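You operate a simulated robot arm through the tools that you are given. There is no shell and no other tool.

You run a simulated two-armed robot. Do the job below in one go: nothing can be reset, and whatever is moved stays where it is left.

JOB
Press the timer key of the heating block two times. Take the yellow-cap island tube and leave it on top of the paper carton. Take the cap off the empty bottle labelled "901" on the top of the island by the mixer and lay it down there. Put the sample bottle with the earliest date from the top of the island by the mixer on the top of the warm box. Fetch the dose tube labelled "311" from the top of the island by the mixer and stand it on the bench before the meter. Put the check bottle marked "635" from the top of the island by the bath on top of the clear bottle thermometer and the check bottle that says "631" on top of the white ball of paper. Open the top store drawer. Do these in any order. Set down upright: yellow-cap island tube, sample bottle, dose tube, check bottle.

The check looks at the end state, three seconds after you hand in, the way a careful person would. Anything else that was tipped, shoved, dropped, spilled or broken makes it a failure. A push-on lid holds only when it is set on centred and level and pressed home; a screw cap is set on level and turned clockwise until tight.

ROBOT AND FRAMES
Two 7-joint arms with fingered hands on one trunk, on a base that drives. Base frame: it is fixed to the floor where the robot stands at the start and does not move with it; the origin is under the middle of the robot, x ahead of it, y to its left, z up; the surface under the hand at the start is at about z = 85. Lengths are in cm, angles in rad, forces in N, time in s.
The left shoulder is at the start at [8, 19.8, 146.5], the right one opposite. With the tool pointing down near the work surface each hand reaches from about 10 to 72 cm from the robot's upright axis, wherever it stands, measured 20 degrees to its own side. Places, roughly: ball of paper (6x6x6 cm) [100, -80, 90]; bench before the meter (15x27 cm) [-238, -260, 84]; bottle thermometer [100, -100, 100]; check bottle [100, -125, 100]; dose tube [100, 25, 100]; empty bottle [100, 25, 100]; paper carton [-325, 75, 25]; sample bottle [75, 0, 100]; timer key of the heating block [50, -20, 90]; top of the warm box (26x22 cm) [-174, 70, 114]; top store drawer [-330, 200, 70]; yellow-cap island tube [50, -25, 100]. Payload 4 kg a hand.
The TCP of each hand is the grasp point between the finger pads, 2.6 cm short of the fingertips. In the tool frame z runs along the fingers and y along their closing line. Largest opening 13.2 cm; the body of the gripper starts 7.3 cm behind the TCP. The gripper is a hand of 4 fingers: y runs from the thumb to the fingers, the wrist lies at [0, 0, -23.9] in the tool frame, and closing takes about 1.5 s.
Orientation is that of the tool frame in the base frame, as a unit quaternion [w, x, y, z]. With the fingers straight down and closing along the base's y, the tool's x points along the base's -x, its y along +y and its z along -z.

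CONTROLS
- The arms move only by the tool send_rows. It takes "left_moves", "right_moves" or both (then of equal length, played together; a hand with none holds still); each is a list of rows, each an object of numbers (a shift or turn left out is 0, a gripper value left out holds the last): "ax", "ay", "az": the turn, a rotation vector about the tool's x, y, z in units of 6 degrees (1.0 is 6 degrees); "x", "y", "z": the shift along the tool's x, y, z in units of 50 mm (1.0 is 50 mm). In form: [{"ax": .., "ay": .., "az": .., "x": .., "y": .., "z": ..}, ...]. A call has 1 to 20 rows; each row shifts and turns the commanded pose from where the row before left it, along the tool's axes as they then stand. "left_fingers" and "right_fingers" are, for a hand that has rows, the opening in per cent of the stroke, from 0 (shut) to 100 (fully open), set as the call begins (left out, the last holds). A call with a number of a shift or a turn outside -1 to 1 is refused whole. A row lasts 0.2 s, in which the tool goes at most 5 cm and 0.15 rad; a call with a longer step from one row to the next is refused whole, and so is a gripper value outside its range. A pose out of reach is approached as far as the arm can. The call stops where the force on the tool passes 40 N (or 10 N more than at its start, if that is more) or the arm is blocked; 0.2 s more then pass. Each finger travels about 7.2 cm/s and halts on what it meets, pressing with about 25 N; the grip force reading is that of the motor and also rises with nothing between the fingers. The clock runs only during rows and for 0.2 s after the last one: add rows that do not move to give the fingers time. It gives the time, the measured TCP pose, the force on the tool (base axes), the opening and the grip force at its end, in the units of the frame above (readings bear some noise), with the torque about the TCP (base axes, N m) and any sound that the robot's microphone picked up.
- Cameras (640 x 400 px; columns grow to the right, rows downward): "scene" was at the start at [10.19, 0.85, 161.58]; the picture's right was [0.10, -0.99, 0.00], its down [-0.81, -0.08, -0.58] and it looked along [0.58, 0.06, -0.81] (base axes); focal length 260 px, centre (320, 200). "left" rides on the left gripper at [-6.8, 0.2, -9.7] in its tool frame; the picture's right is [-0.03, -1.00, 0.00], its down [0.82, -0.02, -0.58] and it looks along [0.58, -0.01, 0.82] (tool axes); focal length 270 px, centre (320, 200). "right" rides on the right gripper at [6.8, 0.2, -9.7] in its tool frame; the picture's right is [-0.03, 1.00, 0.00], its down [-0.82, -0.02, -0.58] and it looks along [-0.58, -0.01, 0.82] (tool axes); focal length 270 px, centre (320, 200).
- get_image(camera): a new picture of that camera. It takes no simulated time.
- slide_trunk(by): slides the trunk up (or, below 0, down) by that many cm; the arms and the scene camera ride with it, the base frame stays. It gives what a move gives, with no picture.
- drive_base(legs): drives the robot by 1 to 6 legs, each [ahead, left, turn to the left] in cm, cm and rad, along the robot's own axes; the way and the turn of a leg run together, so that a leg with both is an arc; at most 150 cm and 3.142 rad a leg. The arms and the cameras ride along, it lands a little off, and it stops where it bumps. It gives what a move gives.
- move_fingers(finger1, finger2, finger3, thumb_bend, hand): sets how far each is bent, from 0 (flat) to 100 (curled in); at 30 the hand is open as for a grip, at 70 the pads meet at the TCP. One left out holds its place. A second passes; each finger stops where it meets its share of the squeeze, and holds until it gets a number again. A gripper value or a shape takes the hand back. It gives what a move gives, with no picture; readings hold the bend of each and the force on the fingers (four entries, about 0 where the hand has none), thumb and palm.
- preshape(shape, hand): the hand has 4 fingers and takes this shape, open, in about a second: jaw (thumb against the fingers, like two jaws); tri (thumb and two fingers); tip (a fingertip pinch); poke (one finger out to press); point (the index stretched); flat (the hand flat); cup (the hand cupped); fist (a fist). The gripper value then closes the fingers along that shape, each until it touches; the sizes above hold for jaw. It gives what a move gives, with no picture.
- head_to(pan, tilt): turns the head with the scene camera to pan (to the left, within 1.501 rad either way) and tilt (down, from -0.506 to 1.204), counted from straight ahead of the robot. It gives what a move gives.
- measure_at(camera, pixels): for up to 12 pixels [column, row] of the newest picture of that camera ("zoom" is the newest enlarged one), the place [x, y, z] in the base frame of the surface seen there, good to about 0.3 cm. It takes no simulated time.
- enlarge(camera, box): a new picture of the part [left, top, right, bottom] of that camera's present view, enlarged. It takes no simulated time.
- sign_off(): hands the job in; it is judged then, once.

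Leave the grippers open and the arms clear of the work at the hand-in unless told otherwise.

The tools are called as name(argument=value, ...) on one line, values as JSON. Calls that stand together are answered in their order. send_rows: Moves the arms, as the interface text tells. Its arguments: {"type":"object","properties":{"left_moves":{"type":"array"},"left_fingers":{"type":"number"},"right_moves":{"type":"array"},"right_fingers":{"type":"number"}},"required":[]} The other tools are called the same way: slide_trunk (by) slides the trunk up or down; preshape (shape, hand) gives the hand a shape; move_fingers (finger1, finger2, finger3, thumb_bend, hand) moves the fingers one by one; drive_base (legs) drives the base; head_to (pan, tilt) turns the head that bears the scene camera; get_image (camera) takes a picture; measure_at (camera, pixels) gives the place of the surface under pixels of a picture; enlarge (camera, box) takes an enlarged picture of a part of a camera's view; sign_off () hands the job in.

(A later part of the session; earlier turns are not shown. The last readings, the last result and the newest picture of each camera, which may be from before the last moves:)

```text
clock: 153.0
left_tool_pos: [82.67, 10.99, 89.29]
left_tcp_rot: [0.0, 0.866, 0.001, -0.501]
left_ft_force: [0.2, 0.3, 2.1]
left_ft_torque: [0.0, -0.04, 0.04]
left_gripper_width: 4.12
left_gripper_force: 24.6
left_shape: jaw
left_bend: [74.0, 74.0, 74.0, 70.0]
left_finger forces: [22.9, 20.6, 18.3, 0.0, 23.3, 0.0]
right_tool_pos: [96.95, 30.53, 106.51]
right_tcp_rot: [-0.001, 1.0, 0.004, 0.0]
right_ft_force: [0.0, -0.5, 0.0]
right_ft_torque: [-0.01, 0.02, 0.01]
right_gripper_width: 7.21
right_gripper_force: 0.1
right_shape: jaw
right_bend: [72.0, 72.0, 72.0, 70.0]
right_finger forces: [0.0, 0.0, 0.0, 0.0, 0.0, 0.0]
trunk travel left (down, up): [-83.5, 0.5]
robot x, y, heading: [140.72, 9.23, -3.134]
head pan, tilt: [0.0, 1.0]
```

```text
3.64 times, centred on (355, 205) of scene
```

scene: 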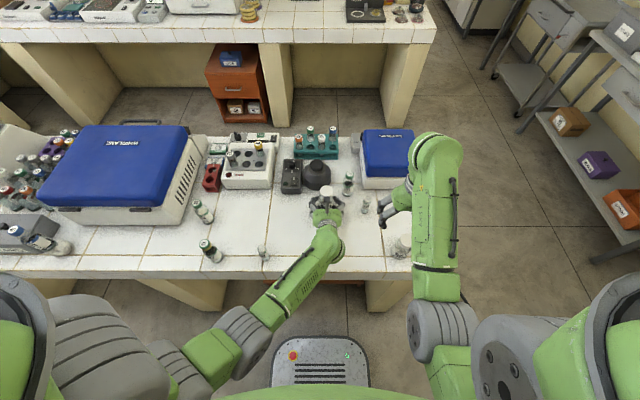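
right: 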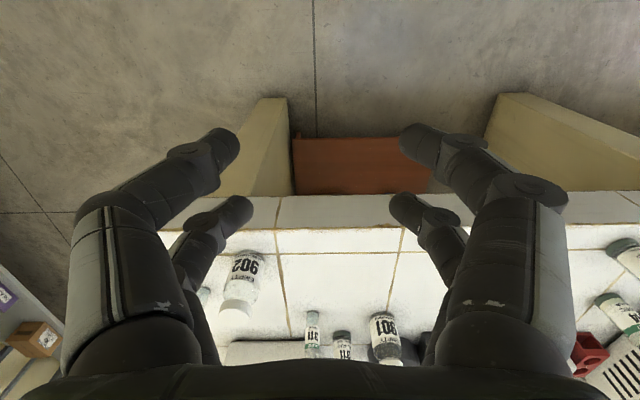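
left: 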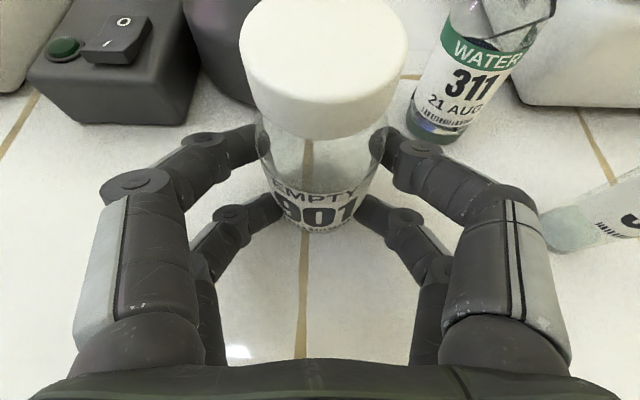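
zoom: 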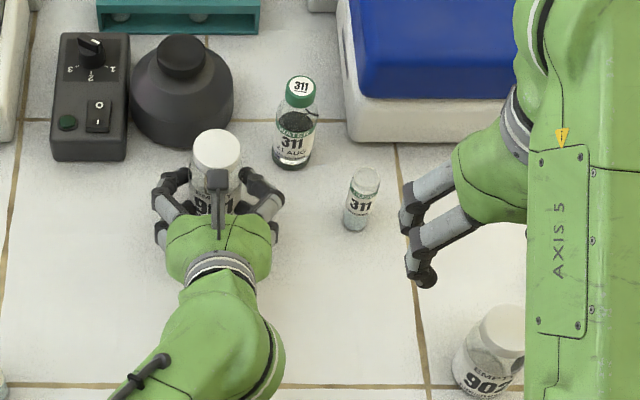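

The left hand's camera bracket stands up next to the cap. I measure it for clearance with the right hand.

measure_at(camera="zoom", pixels=[[217, 178], [210, 175], [226, 175], [217, 190], [217, 210], [217, 240], [217, 150], [165, 195], [265, 195]])

enlarge(camera="scene", box=[305, 175, 355, 230])

```text
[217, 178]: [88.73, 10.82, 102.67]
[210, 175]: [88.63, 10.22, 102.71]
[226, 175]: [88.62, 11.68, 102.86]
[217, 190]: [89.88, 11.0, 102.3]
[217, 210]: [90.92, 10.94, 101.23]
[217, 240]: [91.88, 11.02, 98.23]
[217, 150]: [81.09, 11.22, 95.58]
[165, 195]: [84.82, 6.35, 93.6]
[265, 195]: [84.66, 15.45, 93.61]
```

```text
7.27 times, centred on (330, 202) of scene
```

zoom: 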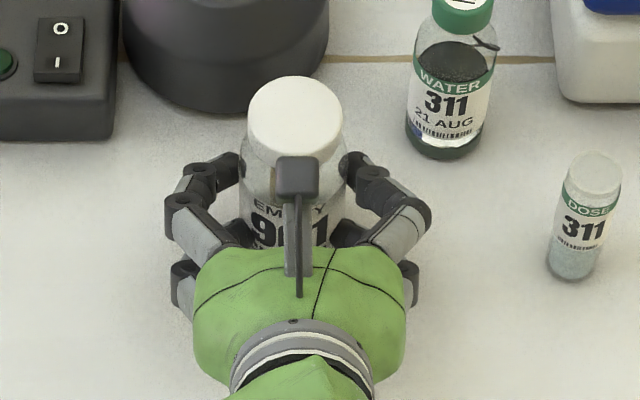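

Camera head top is z 102.8 at x≈87–90. The right hand will work with its closing line within ±45° of sideways to stay clear. Move the right hand above the cap at z≈112 and pre-turn +45°.

send_rows(right_moves=[{"x": -0.527, "y": 0.65, "z": -0.183}, {"x": -0.527, "y": 0.65, "z": -0.183}, {"x": -0.527, "y": 0.65, "z": -0.183}, {"x": -0.527, "y": 0.65, "z": -0.183}, {"x": -0.527, "y": 0.65, "z": -0.183}, {"x": -0.527, "y": 0.65, "z": -0.183}, {"az": 0.94}, {"az": 0.94}, {"az": 0.94}, {"az": 0.94}, {"az": 0.94}, {"az": 0.94}, {"az": 0.93}, {"az": 0.93}, {}], right_fingers=50)

get_image(camera="right")

get_image(camera="scene")

```text
clock: 156.2
left_tool_pos: [82.81, 11.08, 89.36]
left_tcp_rot: [0.001, 0.865, 0.002, -0.501]
left_ft_force: [0.7, 0.5, 2.9]
left_ft_torque: [-0.03, -0.07, 0.04]
left_gripper_width: 4.14
left_gripper_force: 24.4
left_shape: jaw
left_bend: [74.0, 74.0, 74.0, 70.0]
left_finger forces: [22.7, 21.1, 18.9, 0.1, 23.4, 0.0]
right_tool_pos: [81.19, 10.87, 112.23]
right_tcp_rot: [0.0, 0.925, -0.38, 0.0]
right_ft_force: [1.0, -0.2, 0.0]
right_ft_torque: [0.0, 0.02, 0.01]
right_gripper_width: 6.66
right_gripper_force: 0.2
right_shape: jaw
right_bend: [73.0, 73.0, 73.0, 70.0]
right_finger forces: [0.1, 0.1, 0.0, 0.1, 0.0, 0.1]
trunk travel left (down, up): [-83.5, 0.5]
robot x, y, heading: [140.6, 8.95, -3.141]
head pan, tilt: [0.0, 1.0]
```

```text
taken
```

right: 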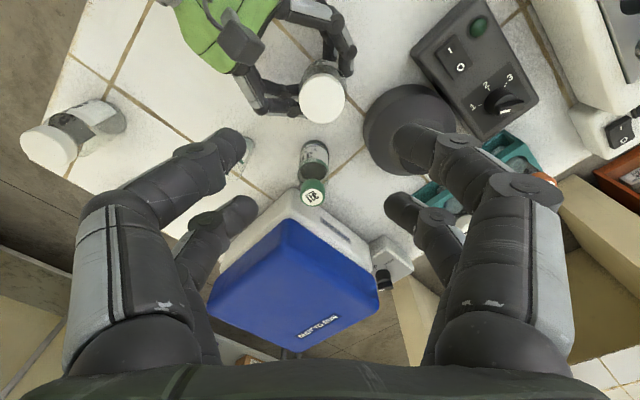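

```text
taken
```

scene: 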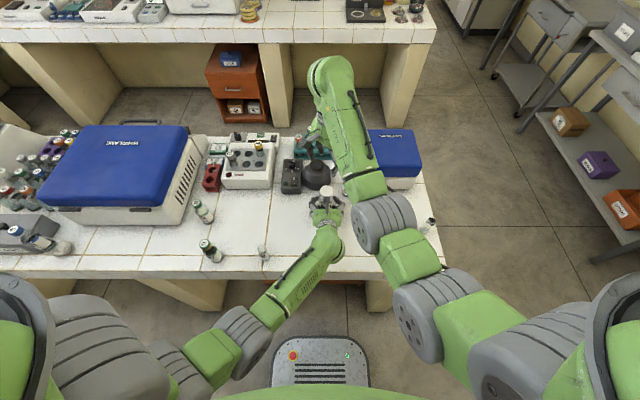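

Over the cap. I lower the right hand 11 cm and check the clearances.

send_rows(right_moves=[{"z": 0.8}, {"z": 0.8}, {"z": 0.6}, {}])

get_image(camera="right")

get_image(camera="left")

```text
clock: 157.2
left_tool_pos: [82.78, 10.96, 89.45]
left_tcp_rot: [0.002, 0.865, 0.002, -0.501]
left_ft_force: [0.7, -0.1, 2.3]
left_ft_torque: [0.02, -0.02, -0.01]
left_gripper_width: 4.1
left_gripper_force: 24.7
left_shape: jaw
left_bend: [74.0, 74.0, 74.0, 70.0]
left_finger forces: [22.7, 21.0, 18.8, 0.0, 23.4, 0.0]
right_tool_pos: [81.28, 10.73, 101.06]
right_tcp_rot: [0.0, 0.925, -0.379, -0.001]
right_ft_force: [-0.3, -0.1, 0.5]
right_ft_torque: [-0.01, 0.0, -0.02]
right_gripper_width: 6.64
right_gripper_force: 0.1
right_shape: jaw
right_bend: [73.0, 73.0, 73.0, 70.0]
right_finger forces: [0.0, 0.0, 0.0, 0.0, 0.0, 0.0]
trunk travel left (down, up): [-83.5, 0.5]
robot x, y, heading: [140.58, 8.98, -3.133]
head pan, tilt: [0.0, 1.0]
```

```text
taken
```

right: 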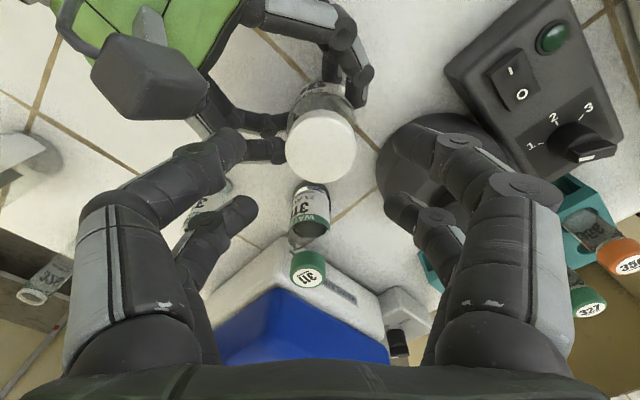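

```text
taken
```

left: 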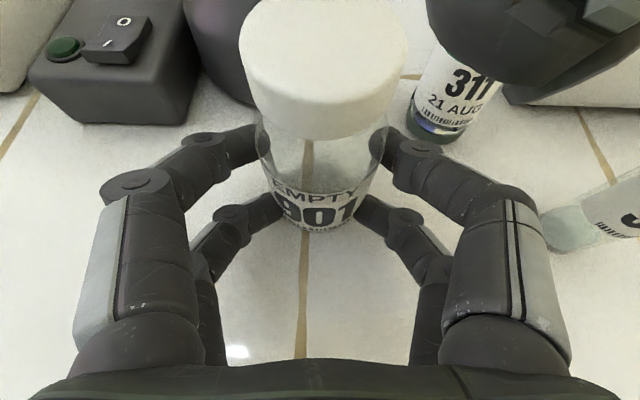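

Clearance to the left camera head is about 1 cm; I turn back 6° for margin and lower to TCP z≈96.

send_rows(right_moves=[{"az": -1.0, "x": -0.02, "y": -0.03}, {"z": 0.4}, {"z": 0.4}, {"z": 0.2}, {}])

get_image(camera="right")

get_image(camera="left")

```text
clock: 158.4
left_tool_pos: [82.86, 10.91, 89.31]
left_tcp_rot: [0.001, 0.866, 0.002, -0.5]
left_ft_force: [-0.1, -0.2, 2.0]
left_ft_torque: [0.02, -0.04, -0.01]
left_gripper_width: 4.13
left_gripper_force: 24.9
left_shape: jaw
left_bend: [74.0, 74.0, 74.0, 70.0]
left_finger forces: [22.7, 21.0, 18.8, 0.0, 23.5, 0.1]
right_tool_pos: [81.28, 10.83, 96.06]
right_tcp_rot: [0.0, 0.944, -0.33, -0.001]
right_ft_force: [-0.9, 0.0, 1.3]
right_ft_torque: [-0.01, 0.04, 0.01]
right_gripper_width: 6.63
right_gripper_force: 0.1
right_shape: jaw
right_bend: [73.0, 73.0, 73.0, 70.0]
right_finger forces: [0.1, 0.0, 0.0, 0.0, 0.0, 0.0]
trunk travel left (down, up): [-83.5, 0.5]
robot x, y, heading: [140.82, 9.19, -3.133]
head pan, tilt: [0.0, 1.0]
```

```text
taken
```

right: 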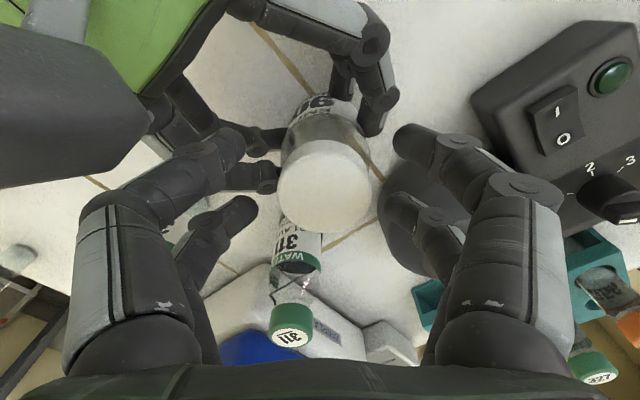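

```text
taken
```

left: 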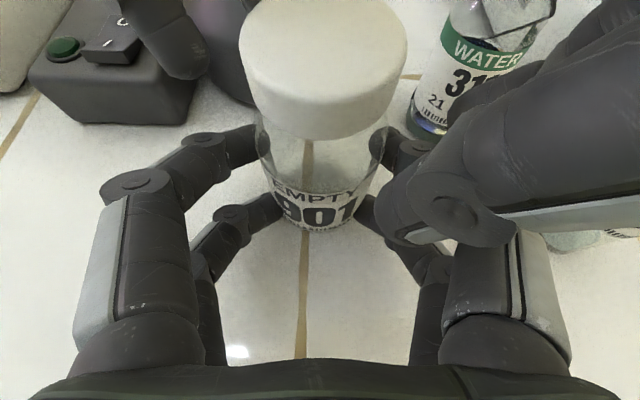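

Fingers straddle the cap with no contact. Close the right hand on the cap.

send_rows(right_moves=[{}, {}, {}, {}, {}, {}, {}], right_fingers=10)

get_image(camera="right")

get_image(camera="left")

```text
clock: 160.0
left_tool_pos: [82.85, 11.04, 89.37]
left_tcp_rot: [0.002, 0.865, 0.002, -0.501]
left_ft_force: [4.4, 0.4, 5.0]
left_ft_torque: [0.0, 0.1, -0.07]
left_gripper_width: 4.1
left_gripper_force: 24.4
left_shape: jaw
left_bend: [74.0, 74.0, 74.0, 70.0]
left_finger forces: [22.6, 20.7, 19.4, 0.0, 24.0, 0.1]
right_tool_pos: [81.23, 10.84, 96.15]
right_tcp_rot: [0.0, 0.944, -0.329, -0.001]
right_ft_force: [-4.1, -1.5, -1.4]
right_ft_torque: [-0.04, 0.2, 0.08]
right_gripper_width: 1.94
right_gripper_force: 24.8
right_shape: jaw
right_bend: [73.0, 72.0, 72.0, 70.0]
right_finger forces: [25.5, 25.6, 23.2, 0.0, 19.2, 0.1]
trunk travel left (down, up): [-83.5, 0.5]
robot x, y, heading: [140.81, 8.92, -3.135]
head pan, tilt: [0.0, 1.0]
```

```text
taken
```

right: 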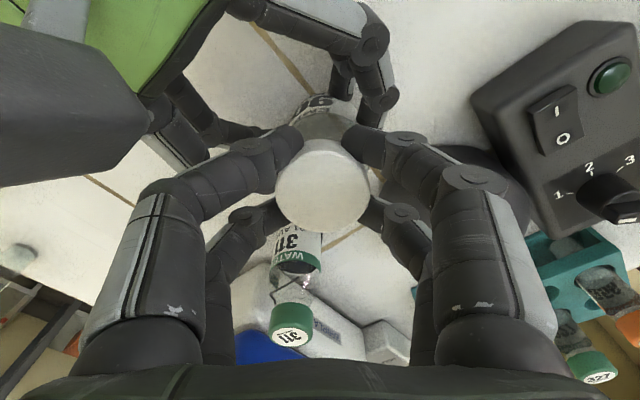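

```text
taken
```

left: 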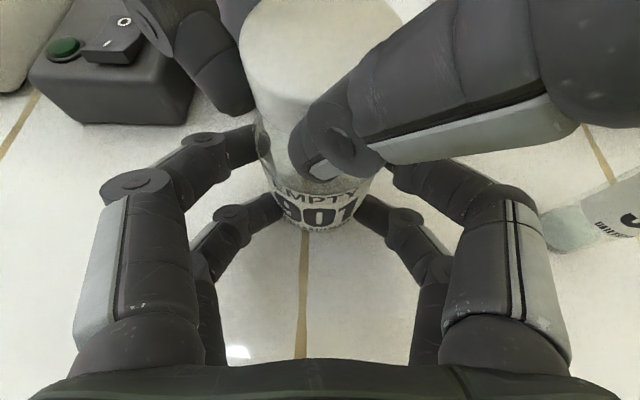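

Cap gripped; there's a slight 4 N side force, so I nudge −0.15 cm in x and then twist counter-clockwise (seen from above) 18° to feel it.

send_rows(right_moves=[{"x": -0.023, "y": 0.019}, {}, {"az": -1.0}, {"az": -1.0}, {"az": -1.0}, {}])

get_image(camera="right")

```text
clock: 161.4
left_tool_pos: [82.74, 10.98, 89.39]
left_tcp_rot: [0.001, 0.866, 0.002, -0.5]
left_ft_force: [0.3, 0.4, 2.5]
left_ft_torque: [-0.1, -0.05, -0.02]
left_gripper_width: 4.09
left_gripper_force: 24.9
left_shape: jaw
left_bend: [74.0, 74.0, 74.0, 70.0]
left_finger forces: [23.1, 21.2, 19.0, 0.0, 24.2, 0.0]
right_tool_pos: [81.15, 10.91, 96.12]
right_tcp_rot: [-0.001, 0.984, -0.178, -0.001]
right_ft_force: [0.1, -0.8, -0.2]
right_ft_torque: [0.06, 0.01, 0.02]
right_gripper_width: 1.94
right_gripper_force: 25.0
right_shape: jaw
right_bend: [73.0, 72.0, 73.0, 70.0]
right_finger forces: [25.3, 25.3, 22.8, 0.1, 20.4, 0.0]
trunk travel left (down, up): [-83.5, 0.5]
robot x, y, heading: [140.66, 9.12, -3.135]
head pan, tilt: [0.0, 1.0]
```

```text
taken
```

right: 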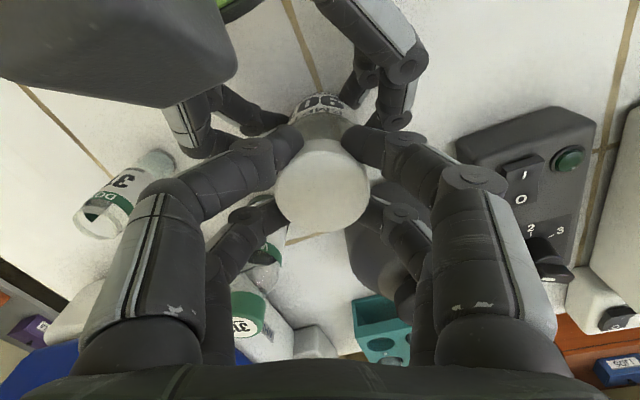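

It turns with hardly any torque. Continue twisting 60° more.

send_rows(right_moves=[{"az": -1.0}, {"az": -1.0}, {"az": -1.0}, {"az": -1.0}, {"az": -1.0}, {"az": -1.0}, {"az": -1.0}, {"az": -1.0}, {"az": -1.0}, {"az": -1.0}, {}])

get_image(camera="right")

get_image(camera="left")

```text
clock: 163.8
left_tool_pos: [82.79, 11.11, 89.36]
left_tcp_rot: [0.001, 0.866, 0.001, -0.501]
left_ft_force: [5.1, -6.1, 6.3]
left_ft_torque: [-0.03, -0.01, 0.18]
left_gripper_width: 4.08
left_gripper_force: 25.4
left_shape: jaw
left_bend: [74.0, 74.0, 74.0, 70.0]
left_finger forces: [25.9, 24.0, 18.7, 0.1, 23.0, 0.0]
right_tool_pos: [81.23, 11.03, 96.37]
right_tcp_rot: [-0.001, 0.941, 0.339, -0.001]
right_ft_force: [-5.5, 7.5, 0.0]
right_ft_torque: [0.57, 0.46, -0.03]
right_gripper_width: 1.92
right_gripper_force: 25.2
right_shape: jaw
right_bend: [72.0, 72.0, 73.0, 70.0]
right_finger forces: [24.4, 25.0, 26.6, 0.0, 24.3, 0.1]
trunk travel left (down, up): [-83.5, 0.5]
robot x, y, heading: [140.56, 8.94, -3.139]
head pan, tilt: [0.0, 1.0]
```

```text
taken
```

right: 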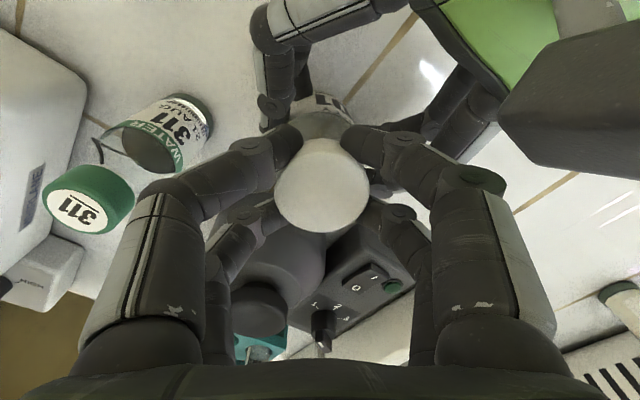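

```text
taken
```

left: 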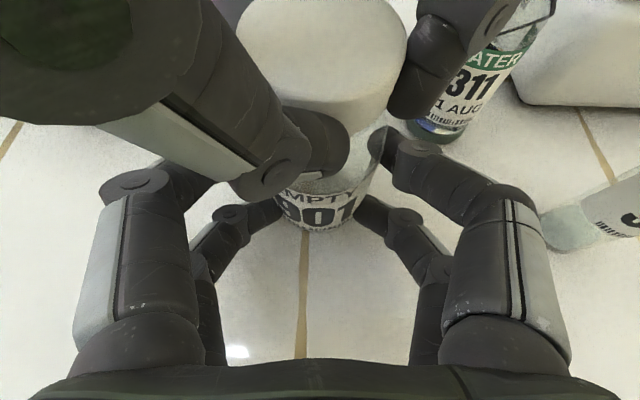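

Turned 78° in all; the side force suggests a right finger touches a left finger at this angle. I back off 8° and try a gentle 0.4 cm lift to see whether the cap is already free.

send_rows(right_moves=[{"az": 1.0}, {"az": 0.4}, {}])

send_rows(right_moves=[{"z": -0.04}, {"z": -0.04}, {}])

```text
clock: 164.6
left_tool_pos: [82.72, 11.02, 89.36]
left_tcp_rot: [0.0, 0.866, 0.001, -0.5]
left_ft_force: [5.0, -6.8, 4.9]
left_ft_torque: [0.01, -0.02, 0.15]
left_gripper_width: 4.07
left_gripper_force: 25.5
left_shape: jaw
left_bend: [74.0, 74.0, 74.0, 70.0]
left_finger forces: [26.0, 24.1, 18.8, 0.0, 23.0, 0.1]
right_tool_pos: [81.17, 10.99, 96.12]
right_tcp_rot: [-0.001, 0.964, 0.267, -0.001]
right_ft_force: [-5.4, 7.3, 1.6]
right_ft_torque: [0.53, 0.43, -0.08]
right_gripper_width: 1.92
right_gripper_force: 24.4
right_shape: jaw
right_bend: [72.0, 72.0, 73.0, 70.0]
right_finger forces: [24.4, 25.3, 27.4, 0.1, 24.1, 0.0]
trunk travel left (down, up): [-83.5, 0.5]
robot x, y, heading: [140.53, 8.62, -3.134]
head pan, tilt: [0.0, 1.0]
```

```text
clock: 165.4
left_tool_pos: [82.79, 11.08, 89.45]
left_tcp_rot: [0.0, 0.865, 0.002, -0.501]
left_ft_force: [8.5, -5.4, 12.2]
left_ft_torque: [-0.06, 0.23, 0.11]
left_gripper_width: 4.11
left_gripper_force: 25.5
left_shape: jaw
left_bend: [74.0, 74.0, 74.0, 70.0]
left_finger forces: [25.5, 23.9, 18.3, 0.0, 24.4, 0.0]
right_tool_pos: [81.24, 11.02, 96.49]
right_tcp_rot: [0.0, 0.963, 0.268, 0.001]
right_ft_force: [-8.8, 5.4, -12.7]
right_ft_torque: [0.44, 0.55, -0.05]
right_gripper_width: 1.87
right_gripper_force: 25.4
right_shape: jaw
right_bend: [72.0, 72.0, 73.0, 70.0]
right_finger forces: [23.5, 25.4, 28.7, 0.0, 22.4, 0.1]
trunk travel left (down, up): [-83.5, 0.5]
robot x, y, heading: [140.56, 8.85, -3.134]
head pan, tilt: [0.0, 1.0]
```

The lift met 13 N — the cap is still held. I lower back, open, recentre slightly, turn back 70° and take the next unscrewing stroke.

send_rows(right_moves=[{"z": 0.04}, {"z": 0.04}, {}])

send_rows(right_moves=[{}, {}, {}, {"az": 1.0}, {"az": 1.0}, {"az": 1.0}, {"az": 1.0}, {"az": 1.0}, {"az": 1.0}, {"az": 1.0}, {"az": 1.0}, {"az": 1.0}, {"az": 1.0}, {"az": 1.0}, {"az": 0.5}, {}], right_fingers=42)

get_image(camera="right")

get_image(camera="left")

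```text
clock: 166.2
left_tool_pos: [82.73, 10.91, 89.51]
left_tcp_rot: [0.001, 0.865, 0.002, -0.501]
left_ft_force: [1.1, -4.8, 5.6]
left_ft_torque: [-0.05, 0.02, 0.13]
left_gripper_width: 4.1
left_gripper_force: 25.4
left_shape: jaw
left_bend: [74.0, 74.0, 74.0, 70.0]
left_finger forces: [26.6, 23.7, 18.6, 0.0, 24.4, 0.0]
right_tool_pos: [81.14, 10.98, 96.24]
right_tcp_rot: [0.0, 0.964, 0.268, -0.001]
right_ft_force: [-2.4, 6.1, -0.5]
right_ft_torque: [0.45, 0.28, -0.04]
right_gripper_width: 1.86
right_gripper_force: 24.4
right_shape: jaw
right_bend: [72.0, 72.0, 73.0, 70.0]
right_finger forces: [25.7, 25.5, 26.5, 0.1, 23.6, 0.1]
trunk travel left (down, up): [-83.5, 0.5]
robot x, y, heading: [140.63, 8.95, -3.137]
head pan, tilt: [0.0, 1.0]
```

```text
clock: 169.6
left_tool_pos: [82.7, 10.93, 89.34]
left_tcp_rot: [0.001, 0.866, 0.001, -0.501]
left_ft_force: [-0.5, -0.3, 3.5]
left_ft_torque: [0.01, -0.07, 0.03]
left_gripper_width: 4.08
left_gripper_force: 25.0
left_shape: jaw
left_bend: [74.0, 74.0, 74.0, 70.0]
left_finger forces: [25.2, 22.3, 19.5, 0.1, 25.8, 0.0]
right_tool_pos: [81.07, 11.13, 96.21]
right_tcp_rot: [0.001, 0.946, -0.325, -0.001]
right_ft_force: [0.4, 0.9, -0.1]
right_ft_torque: [-0.02, -0.01, 0.0]
right_gripper_width: 5.52
right_gripper_force: 0.1
right_shape: jaw
right_bend: [73.0, 73.0, 73.0, 70.0]
right_finger forces: [0.0, 0.0, 0.0, 0.1, 0.1, 0.1]
trunk travel left (down, up): [-83.5, 0.5]
robot x, y, heading: [140.63, 8.99, -3.137]
head pan, tilt: [0.0, 1.0]
```

```text
taken
```

right: 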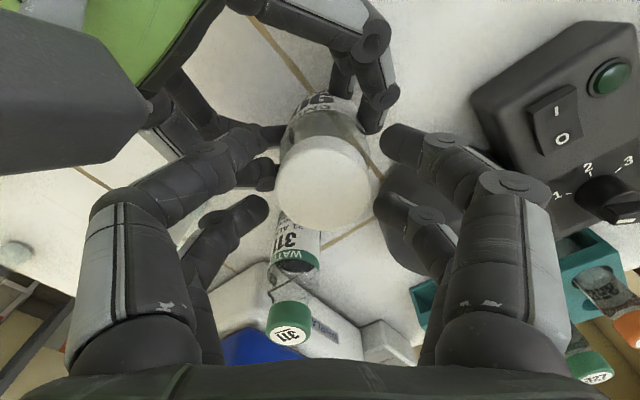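

```text
taken
```

left: 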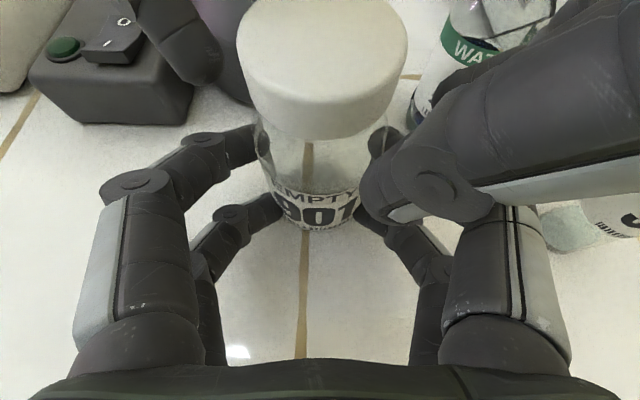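

I regrip and make the second stroke with a slight upward bias (0.3 cm) to learn whether turning frees the cap.

send_rows(right_moves=[{}, {}, {}, {}, {}], right_fingers=10)

send_rows(right_moves=[{"z": -0.06}, {}, {}])

send_rows(right_moves=[{"az": -1.0}, {"az": -1.0}, {"az": -1.0}, {"az": -1.0}, {"az": -1.0}, {"az": -1.0}, {"az": -1.0}, {"az": -1.0}, {"az": -1.0}, {"az": -1.0}, {"az": -1.0}, {}, {}])

```text
clock: 170.8
left_tool_pos: [82.72, 11.04, 89.35]
left_tcp_rot: [0.0, 0.865, 0.001, -0.501]
left_ft_force: [2.9, 1.8, 4.4]
left_ft_torque: [-0.07, 0.06, -0.02]
left_gripper_width: 4.09
left_gripper_force: 25.4
left_shape: jaw
left_bend: [74.0, 74.0, 74.0, 70.0]
left_finger forces: [24.2, 22.2, 19.6, 0.0, 26.3, 0.1]
right_tool_pos: [81.17, 11.17, 96.23]
right_tcp_rot: [0.001, 0.946, -0.324, -0.001]
right_ft_force: [-2.8, -1.1, -0.5]
right_ft_torque: [-0.05, 0.11, 0.0]
right_gripper_width: 2.06
right_gripper_force: 24.5
right_shape: jaw
right_bend: [73.0, 73.0, 73.0, 70.0]
right_finger forces: [24.6, 25.0, 20.9, 0.0, 20.3, 0.0]
trunk travel left (down, up): [-83.5, 0.5]
robot x, y, heading: [140.6, 9.13, -3.136]
head pan, tilt: [0.0, 1.0]
```

```text
clock: 171.6
left_tool_pos: [82.57, 11.06, 89.52]
left_tcp_rot: [0.0, 0.866, 0.002, -0.501]
left_ft_force: [5.4, 0.9, 14.3]
left_ft_torque: [-0.02, 0.23, 0.0]
left_gripper_width: 4.07
left_gripper_force: 24.8
left_shape: jaw
left_bend: [74.0, 74.0, 74.0, 70.0]
left_finger forces: [24.2, 21.3, 18.8, 0.1, 26.3, 0.0]
right_tool_pos: [81.17, 11.04, 96.38]
right_tcp_rot: [-0.001, 0.946, -0.325, 0.001]
right_ft_force: [-5.6, -0.3, -14.4]
right_ft_torque: [-0.03, 0.3, 0.02]
right_gripper_width: 2.04
right_gripper_force: 24.9
right_shape: jaw
right_bend: [73.0, 73.0, 73.0, 70.0]
right_finger forces: [24.2, 26.1, 21.3, 0.0, 19.5, 0.0]
trunk travel left (down, up): [-83.5, 0.5]
robot x, y, heading: [140.76, 9.16, -3.136]
head pan, tilt: [0.0, 1.0]
```

```text
clock: 174.4
left_tool_pos: [82.78, 11.01, 89.29]
left_tcp_rot: [0.001, 0.865, 0.001, -0.501]
left_ft_force: [6.8, -1.8, 17.8]
left_ft_torque: [-0.26, 0.31, 0.01]
left_gripper_width: 4.09
left_gripper_force: 25.4
left_shape: jaw
left_bend: [74.0, 74.0, 74.0, 70.0]
left_finger forces: [25.5, 22.4, 18.8, 0.0, 25.9, 0.0]
right_tool_pos: [81.15, 11.03, 96.38]
right_tcp_rot: [-0.001, 0.97, 0.242, -0.001]
right_ft_force: [-6.4, 2.2, -17.8]
right_ft_torque: [0.37, 0.47, -0.03]
right_gripper_width: 1.99
right_gripper_force: 24.2
right_shape: jaw
right_bend: [72.0, 72.0, 73.0, 70.0]
right_finger forces: [22.6, 24.4, 25.0, 0.0, 21.5, 0.0]
trunk travel left (down, up): [-83.5, 0.5]
robot x, y, heading: [140.65, 9.1, -3.139]
head pan, tilt: [0.0, 1.0]
```

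Turning didn't lessen the 15–18 N pull, so it acts like a push-on lid. I pull up harder in small steps.

send_rows(right_moves=[{"z": -0.04}, {"z": -0.04}, {}])

```text
clock: 175.2
left_tool_pos: [82.71, 11.16, 89.45]
left_tcp_rot: [0.0, 0.864, 0.001, -0.503]
left_ft_force: [12.6, -4.1, 30.4]
left_ft_torque: [-0.14, 0.62, 0.05]
left_gripper_width: 4.09
left_gripper_force: 25.4
left_shape: jaw
left_bend: [74.0, 74.0, 74.0, 70.0]
left_finger forces: [26.4, 22.1, 18.5, 0.0, 26.0, 0.0]
right_tool_pos: [81.13, 11.13, 96.74]
right_tcp_rot: [-0.001, 0.97, 0.243, 0.001]
right_ft_force: [-12.0, 3.2, -30.8]
right_ft_torque: [0.38, 0.68, -0.04]
right_gripper_width: 1.92
right_gripper_force: 25.1
right_shape: jaw
right_bend: [71.0, 72.0, 73.0, 70.0]
right_finger forces: [21.9, 23.9, 27.7, 0.0, 20.9, 0.0]
trunk travel left (down, up): [-83.5, 0.5]
robot x, y, heading: [140.53, 9.05, -3.131]
head pan, tilt: [0.0, 1.0]
```

Still held at 31 N, so it's more likely a screw cap that turns freely. I relieve the pull to a light one, twist a little more, and then continue with strokes.

send_rows(right_moves=[{"z": 0.06}, {"z": 0.05}, {"az": -1.0}, {"az": -1.0}, {}])

send_rows(right_moves=[{}, {}, {}, {"az": 1.0}, {"az": 1.0}, {"az": 1.0}, {"az": 1.0}, {"az": 1.0}, {"az": 1.0}, {"az": 1.0}, {"az": 1.0}, {"az": 1.0}, {"az": 1.0}, {"az": 1.0}, {"az": 1.0}, {"az": 1.0}, {"az": 0.6}, {}], right_fingers=42)

get_image(camera="left")

```text
clock: 176.4
left_tool_pos: [82.8, 10.88, 89.41]
left_tcp_rot: [0.001, 0.866, 0.001, -0.5]
left_ft_force: [2.2, -3.8, 14.6]
left_ft_torque: [-0.19, 0.08, 0.07]
left_gripper_width: 4.13
left_gripper_force: 25.1
left_shape: jaw
left_bend: [74.0, 74.0, 74.0, 70.0]
left_finger forces: [27.5, 22.3, 19.3, 0.1, 25.9, 0.0]
right_tool_pos: [81.15, 10.86, 96.37]
right_tcp_rot: [0.0, 0.94, 0.342, -0.001]
right_ft_force: [-2.9, 3.2, -8.8]
right_ft_torque: [0.36, 0.32, -0.05]
right_gripper_width: 1.92
right_gripper_force: 25.0
right_shape: jaw
right_bend: [71.0, 72.0, 73.0, 70.0]
right_finger forces: [24.8, 24.2, 24.6, 0.1, 22.9, 0.0]
trunk travel left (down, up): [-83.5, 0.5]
robot x, y, heading: [140.78, 8.54, -3.138]
head pan, tilt: [0.0, 1.0]
```

```text
clock: 180.2
left_tool_pos: [82.84, 10.87, 89.47]
left_tcp_rot: [0.002, 0.865, 0.003, -0.501]
left_ft_force: [1.2, -0.3, 2.7]
left_ft_torque: [-0.03, -0.06, -0.01]
left_gripper_width: 4.09
left_gripper_force: 24.7
left_shape: jaw
left_bend: [74.0, 74.0, 74.0, 70.0]
left_finger forces: [26.3, 21.6, 20.4, 0.1, 26.3, 0.0]
right_tool_pos: [81.38, 11.05, 96.43]
right_tcp_rot: [0.001, 0.935, -0.355, -0.002]
right_ft_force: [0.7, 0.4, 0.3]
right_ft_torque: [0.02, -0.03, 0.0]
right_gripper_width: 5.48
right_gripper_force: 0.0
right_shape: jaw
right_bend: [73.0, 73.0, 73.0, 70.0]
right_finger forces: [0.1, 0.0, 0.1, 0.1, 0.0, 0.0]
trunk travel left (down, up): [-83.5, 0.5]
robot x, y, heading: [140.47, 8.93, -3.134]
head pan, tilt: [0.0, 1.0]
```

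```text
taken
```

left: 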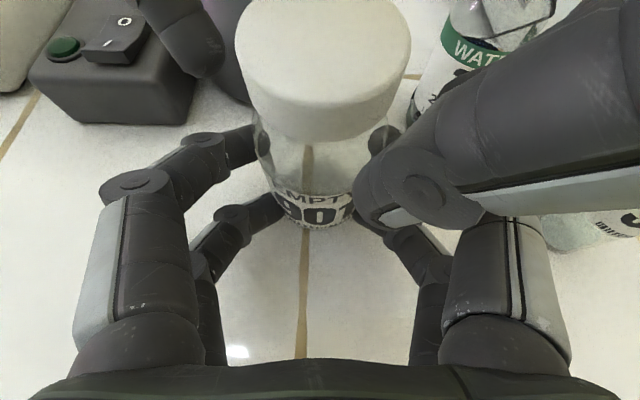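

Stroke three: close, then twist 84°.

send_rows(right_moves=[{"x": -0.02}, {}, {}, {}, {}, {}, {"az": -1.0}, {"az": -1.0}, {"az": -1.0}, {"az": -1.0}, {"az": -1.0}, {"az": -1.0}, {"az": -1.0}, {"az": -1.0}, {"az": -1.0}, {"az": -1.0}, {"az": -1.0}, {"az": -1.0}, {"az": -1.0}, {}], right_fingers=10)

get_image(camera="left")

```text
clock: 184.4
left_tool_pos: [82.87, 10.92, 89.49]
left_tcp_rot: [0.001, 0.865, 0.002, -0.501]
left_ft_force: [8.1, 0.5, 8.0]
left_ft_torque: [-0.37, 0.05, 0.01]
left_gripper_width: 4.1
left_gripper_force: 25.0
left_shape: jaw
left_bend: [74.0, 74.0, 74.0, 70.0]
left_finger forces: [24.1, 23.0, 19.8, 0.0, 27.1, 0.0]
right_tool_pos: [81.09, 11.07, 96.35]
right_tcp_rot: [-0.001, 0.95, 0.313, -0.001]
right_ft_force: [-8.9, 0.9, 0.7]
right_ft_torque: [0.41, 0.59, -0.03]
right_gripper_width: 2.32
right_gripper_force: 25.4
right_shape: jaw
right_bend: [72.0, 73.0, 74.0, 71.0]
right_finger forces: [24.2, 23.9, 29.2, 0.1, 22.6, 0.0]
trunk travel left (down, up): [-83.5, 0.5]
robot x, y, heading: [140.92, 9.24, -3.129]
head pan, tilt: [0.0, 1.0]
```

```text
taken
```

left: 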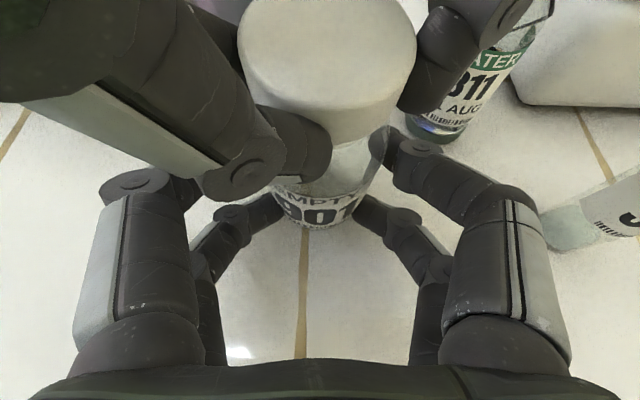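

The cap now looks larger (risen) in the left view — it is unscrewing. Open, turn back and take stroke four with the hand 0.3 cm higher.

send_rows(right_moves=[{}, {}, {}, {"az": 1.0}, {"az": 1.0}, {"az": 1.0}, {"az": 1.0}, {"az": 1.0}, {"az": 1.0}, {"az": 1.0}, {"az": 1.0}, {"az": 1.0}, {"az": 1.0}, {"az": 1.0}, {"az": 1.0}, {"az": 1.0}, {"z": -0.06}, {}], right_fingers=42)

get_image(camera="left")

get_image(camera="right")

```text
clock: 188.2
left_tool_pos: [82.74, 10.95, 89.52]
left_tcp_rot: [0.002, 0.865, 0.002, -0.501]
left_ft_force: [0.7, 0.0, 4.4]
left_ft_torque: [0.0, -0.04, -0.02]
left_gripper_width: 4.08
left_gripper_force: 25.0
left_shape: jaw
left_bend: [74.0, 74.0, 74.0, 70.0]
left_finger forces: [26.0, 21.7, 20.5, 0.0, 26.2, 0.0]
right_tool_pos: [81.03, 11.09, 96.58]
right_tcp_rot: [0.0, 0.935, -0.355, -0.002]
right_ft_force: [-0.2, 0.0, -0.6]
right_ft_torque: [0.02, 0.01, -0.01]
right_gripper_width: 5.51
right_gripper_force: 0.1
right_shape: jaw
right_bend: [73.0, 73.0, 73.0, 70.0]
right_finger forces: [0.0, 0.0, 0.1, 0.0, 0.1, 0.0]
trunk travel left (down, up): [-83.5, 0.5]
robot x, y, heading: [141.0, 8.77, -3.139]
head pan, tilt: [0.0, 1.0]
```

```text
taken
```

left: 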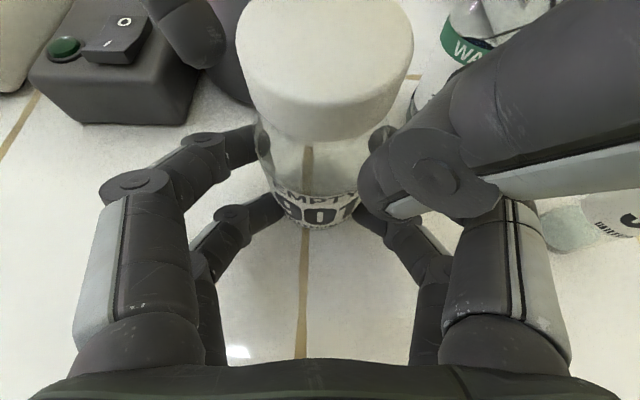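

```text
taken
```

right: 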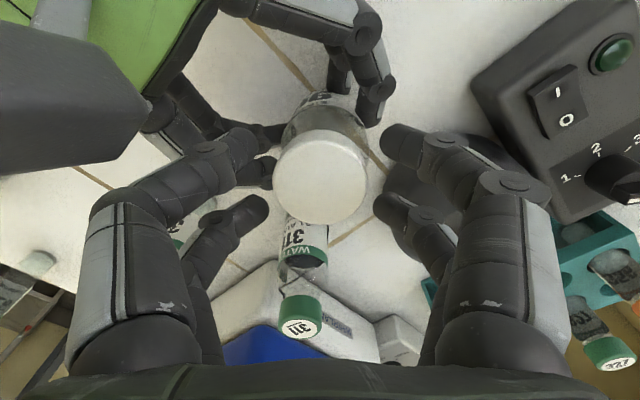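

I measure the cap's top height now.

measure_at(camera="left", pixels=[[320, 50], [300, 60], [340, 60], [320, 110], [320, 130], [320, 210], [320, 222]])

measure_at(camera="right", pixels=[[320, 180], [300, 180], [340, 180], [320, 200], [320, 160]])

```text
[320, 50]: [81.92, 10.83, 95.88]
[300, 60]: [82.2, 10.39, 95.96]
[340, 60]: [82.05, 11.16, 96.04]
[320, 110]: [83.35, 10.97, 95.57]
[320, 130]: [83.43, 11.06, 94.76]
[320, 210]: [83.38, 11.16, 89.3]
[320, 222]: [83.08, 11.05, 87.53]
```

```text
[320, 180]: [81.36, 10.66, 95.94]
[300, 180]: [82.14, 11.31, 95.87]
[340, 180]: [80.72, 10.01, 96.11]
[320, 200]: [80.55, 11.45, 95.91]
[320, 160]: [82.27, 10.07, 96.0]
```

The cap has risen about 0.2 cm: it's a screw cap. Stroke four.

send_rows(right_moves=[{}, {}, {}, {}, {}, {"az": -1.0}, {"az": -1.0}, {"az": -1.0}, {"az": -1.0}, {"az": -1.0}, {"az": -1.0}, {"az": -1.0}, {"az": -1.0}, {"az": -1.0}, {"az": -1.0}, {"az": -1.0}, {"az": -1.0}, {"az": -1.0}, {}], right_fingers=10)

send_rows(right_moves=[{}, {}, {}, {"az": 1.0}, {"az": 1.0}, {"az": 1.0}, {"az": 1.0}, {"az": 1.0}, {"az": 1.0}, {"az": 1.0}, {"az": 1.0}, {"az": 1.0}, {"az": 1.0}, {"az": 1.0}, {"az": 1.0}, {"az": 1.0}, {}], right_fingers=42)

get_image(camera="left")

```text
clock: 192.2
left_tool_pos: [82.91, 10.98, 89.28]
left_tcp_rot: [0.001, 0.866, 0.002, -0.501]
left_ft_force: [0.4, 0.5, 5.6]
left_ft_torque: [-0.01, -0.01, -0.02]
left_gripper_width: 4.1
left_gripper_force: 24.9
left_shape: jaw
left_bend: [74.0, 74.0, 74.0, 70.0]
left_finger forces: [25.7, 21.7, 20.4, 0.0, 26.5, 0.0]
right_tool_pos: [81.04, 11.05, 96.56]
right_tcp_rot: [-0.001, 0.95, 0.313, -0.001]
right_ft_force: [0.0, -0.1, 0.1]
right_ft_torque: [-0.01, 0.0, 0.02]
right_gripper_width: 2.26
right_gripper_force: 25.6
right_shape: jaw
right_bend: [73.0, 73.0, 73.0, 70.0]
right_finger forces: [23.8, 26.1, 21.4, 0.1, 22.2, 0.1]
trunk travel left (down, up): [-83.5, 0.5]
robot x, y, heading: [140.25, 9.09, -3.133]
head pan, tilt: [0.0, 1.0]
```

```text
clock: 195.8
left_tool_pos: [82.87, 10.9, 89.42]
left_tcp_rot: [0.002, 0.866, 0.003, -0.501]
left_ft_force: [0.2, 0.4, 5.4]
left_ft_torque: [0.0, 0.02, -0.02]
left_gripper_width: 4.07
left_gripper_force: 25.4
left_shape: jaw
left_bend: [74.0, 74.0, 74.0, 70.0]
left_finger forces: [25.9, 21.8, 20.4, 0.1, 26.4, 0.0]
right_tool_pos: [80.99, 10.95, 96.65]
right_tcp_rot: [0.0, 0.935, -0.355, 0.0]
right_ft_force: [0.1, -0.1, -0.6]
right_ft_torque: [-0.03, 0.01, -0.04]
right_gripper_width: 5.51
right_gripper_force: 0.0
right_shape: jaw
right_bend: [73.0, 73.0, 73.0, 70.0]
right_finger forces: [0.0, 0.0, 0.1, 0.1, 0.0, 0.0]
trunk travel left (down, up): [-83.5, 0.5]
robot x, y, heading: [140.68, 8.79, -3.134]
head pan, tilt: [0.0, 1.0]
```

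```text
taken
```

left: 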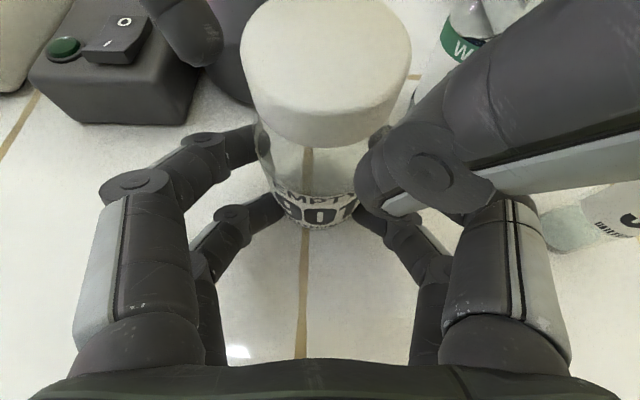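

During that stroke there was no force at all — the cap seems free. I grip it and lift gently.

send_rows(right_moves=[{}, {}, {}, {}, {}, {"z": -0.06}, {"z": -0.1}, {}], right_fingers=10)

get_image(camera="left")

```text
clock: 197.6
left_tool_pos: [82.89, 10.98, 89.47]
left_tcp_rot: [0.001, 0.865, 0.002, -0.501]
left_ft_force: [0.2, 1.0, 5.2]
left_ft_torque: [-0.06, 0.01, -0.01]
left_gripper_width: 4.06
left_gripper_force: 24.8
left_shape: jaw
left_bend: [74.0, 74.0, 74.0, 70.0]
left_finger forces: [25.8, 21.8, 20.3, 0.0, 26.4, 0.0]
right_tool_pos: [81.07, 11.04, 97.48]
right_tcp_rot: [0.001, 0.935, -0.355, -0.001]
right_ft_force: [-0.3, 0.3, -0.1]
right_ft_torque: [0.0, 0.0, 0.06]
right_gripper_width: 2.31
right_gripper_force: 24.7
right_shape: jaw
right_bend: [73.0, 73.0, 73.0, 70.0]
right_finger forces: [25.6, 21.8, 23.5, 0.0, 19.7, 0.0]
trunk travel left (down, up): [-83.5, 0.5]
robot x, y, heading: [140.55, 9.07, -3.141]
head pan, tilt: [0.0, 1.0]
```

```text
taken
```

left: 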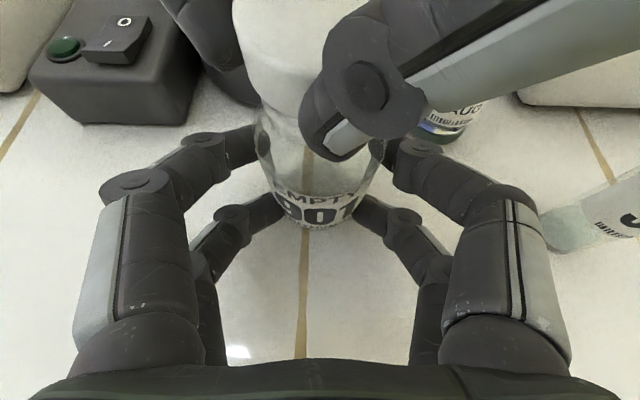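

The cap came free with no load. I lift it 10 cm and look.

send_rows(right_moves=[{"z": -0.5}, {"z": -0.8}, {"z": -0.8}, {}])

get_image(camera="right")

get_image(camera="left")

```text
clock: 198.6
left_tool_pos: [82.74, 11.07, 89.51]
left_tcp_rot: [0.001, 0.866, 0.001, -0.501]
left_ft_force: [0.2, -0.3, 5.5]
left_ft_torque: [-0.02, -0.04, 0.01]
left_gripper_width: 4.1
left_gripper_force: 25.2
left_shape: jaw
left_bend: [74.0, 74.0, 74.0, 70.0]
left_finger forces: [25.9, 22.0, 20.6, 0.1, 26.4, 0.0]
right_tool_pos: [80.98, 11.01, 107.83]
right_tcp_rot: [0.0, 0.935, -0.355, -0.001]
right_ft_force: [-0.1, -0.4, 0.2]
right_ft_torque: [0.0, 0.0, 0.0]
right_gripper_width: 2.28
right_gripper_force: 25.0
right_shape: jaw
right_bend: [73.0, 73.0, 73.0, 70.0]
right_finger forces: [27.0, 23.9, 24.4, 0.1, 21.1, 0.0]
trunk travel left (down, up): [-83.5, 0.5]
robot x, y, heading: [140.5, 9.09, -3.136]
head pan, tilt: [0.0, 1.0]
```

```text
taken
```

right: 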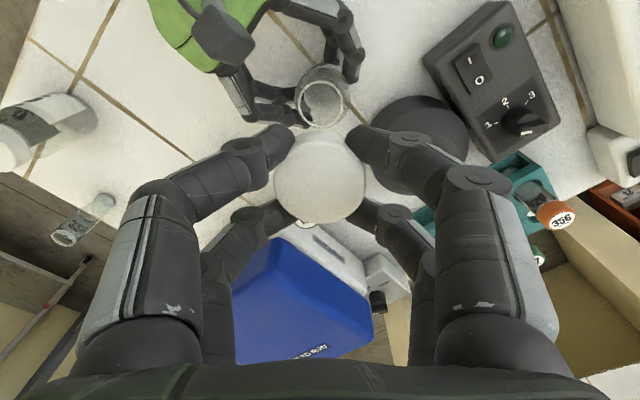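

```text
taken
```

left: 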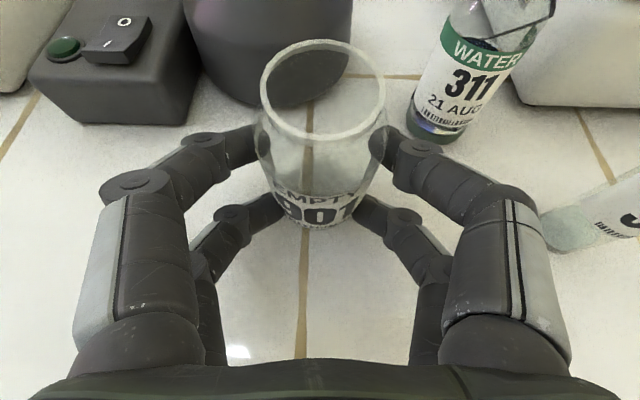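

The cap is in my right hand and the bottle open. I release the bottle with the left hand and see that it stands.

send_rows(left_moves=[{}, {}, {}, {}, {}], left_fingers=62)

get_image(camera="left")

```text
clock: 199.8
left_tool_pos: [82.74, 11.04, 89.22]
left_tcp_rot: [0.001, 0.865, 0.002, -0.501]
left_ft_force: [0.5, 0.1, 0.4]
left_ft_torque: [0.02, 0.0, 0.0]
left_gripper_width: 8.17
left_gripper_force: 0.1
left_shape: jaw
left_bend: [71.0, 71.0, 71.0, 71.0]
left_finger forces: [0.0, 0.1, 0.0, 0.0, 0.0, 0.0]
right_tool_pos: [80.96, 11.13, 107.85]
right_tcp_rot: [0.0, 0.935, -0.354, 0.0]
right_ft_force: [-0.3, -0.2, -0.5]
right_ft_torque: [0.0, 0.01, -0.03]
right_gripper_width: 2.3
right_gripper_force: 25.3
right_shape: jaw
right_bend: [73.0, 73.0, 73.0, 70.0]
right_finger forces: [26.9, 23.9, 24.4, 0.0, 21.2, 0.0]
trunk travel left (down, up): [-83.5, 0.5]
robot x, y, heading: [140.48, 8.84, -3.139]
head pan, tilt: [0.0, 1.0]
```

```text
taken
```

left: 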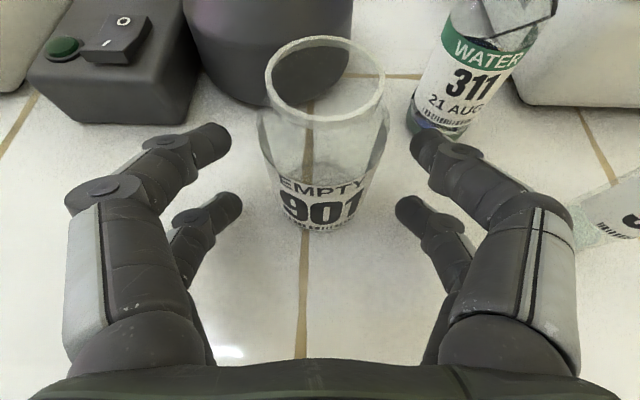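

It stands. Withdraw the left hand straight back 12 cm, then up.

send_rows(left_moves=[{"x": 0.2, "z": -0.35}, {"x": 0.4, "z": -0.69}, {"x": 0.4, "z": -0.69}, {"x": 0.4, "z": -0.69}, {"x": -0.2, "z": -0.7}, {"x": -0.2, "z": -0.7}, {}])

get_image(camera="scene")

get_image(camera="left")

```text
clock: 201.4
left_tool_pos: [101.79, 11.15, 94.74]
left_tcp_rot: [0.0, 0.866, 0.0, -0.5]
left_ft_force: [0.0, -0.1, 0.0]
left_ft_torque: [-0.01, 0.02, 0.02]
left_gripper_width: 8.19
left_gripper_force: 0.1
left_shape: jaw
left_bend: [71.0, 71.0, 71.0, 71.0]
left_finger forces: [0.0, 0.0, 0.0, 0.0, 0.1, 0.0]
right_tool_pos: [80.97, 11.13, 107.75]
right_tcp_rot: [-0.001, 0.935, -0.354, 0.0]
right_ft_force: [0.1, -0.3, -0.3]
right_ft_torque: [-0.02, 0.01, -0.01]
right_gripper_width: 2.29
right_gripper_force: 24.6
right_shape: jaw
right_bend: [73.0, 73.0, 73.0, 70.0]
right_finger forces: [27.0, 24.1, 24.4, 0.0, 21.2, 0.0]
trunk travel left (down, up): [-83.5, 0.5]
robot x, y, heading: [140.72, 8.97, -3.132]
head pan, tilt: [0.0, 1.0]
```

```text
taken
```

scene: 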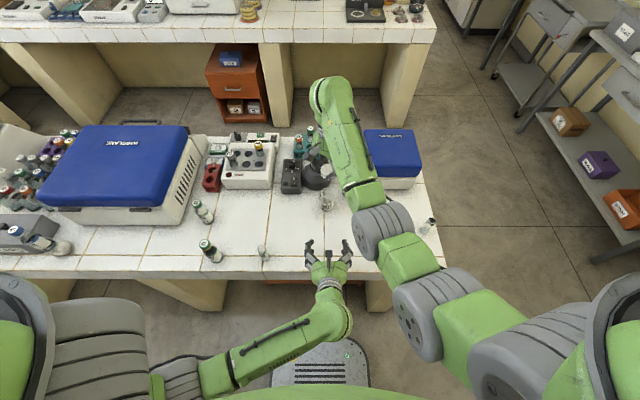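

```text
taken
```

left: 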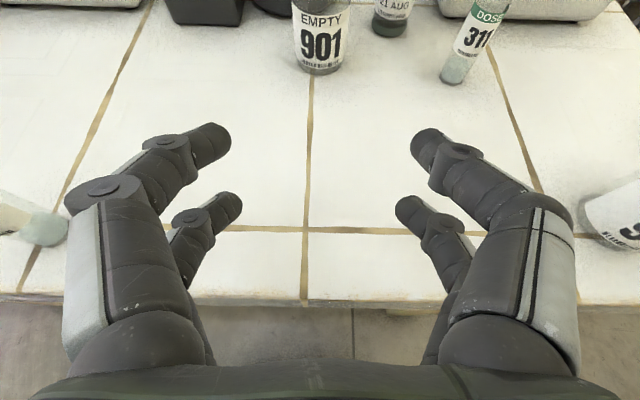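

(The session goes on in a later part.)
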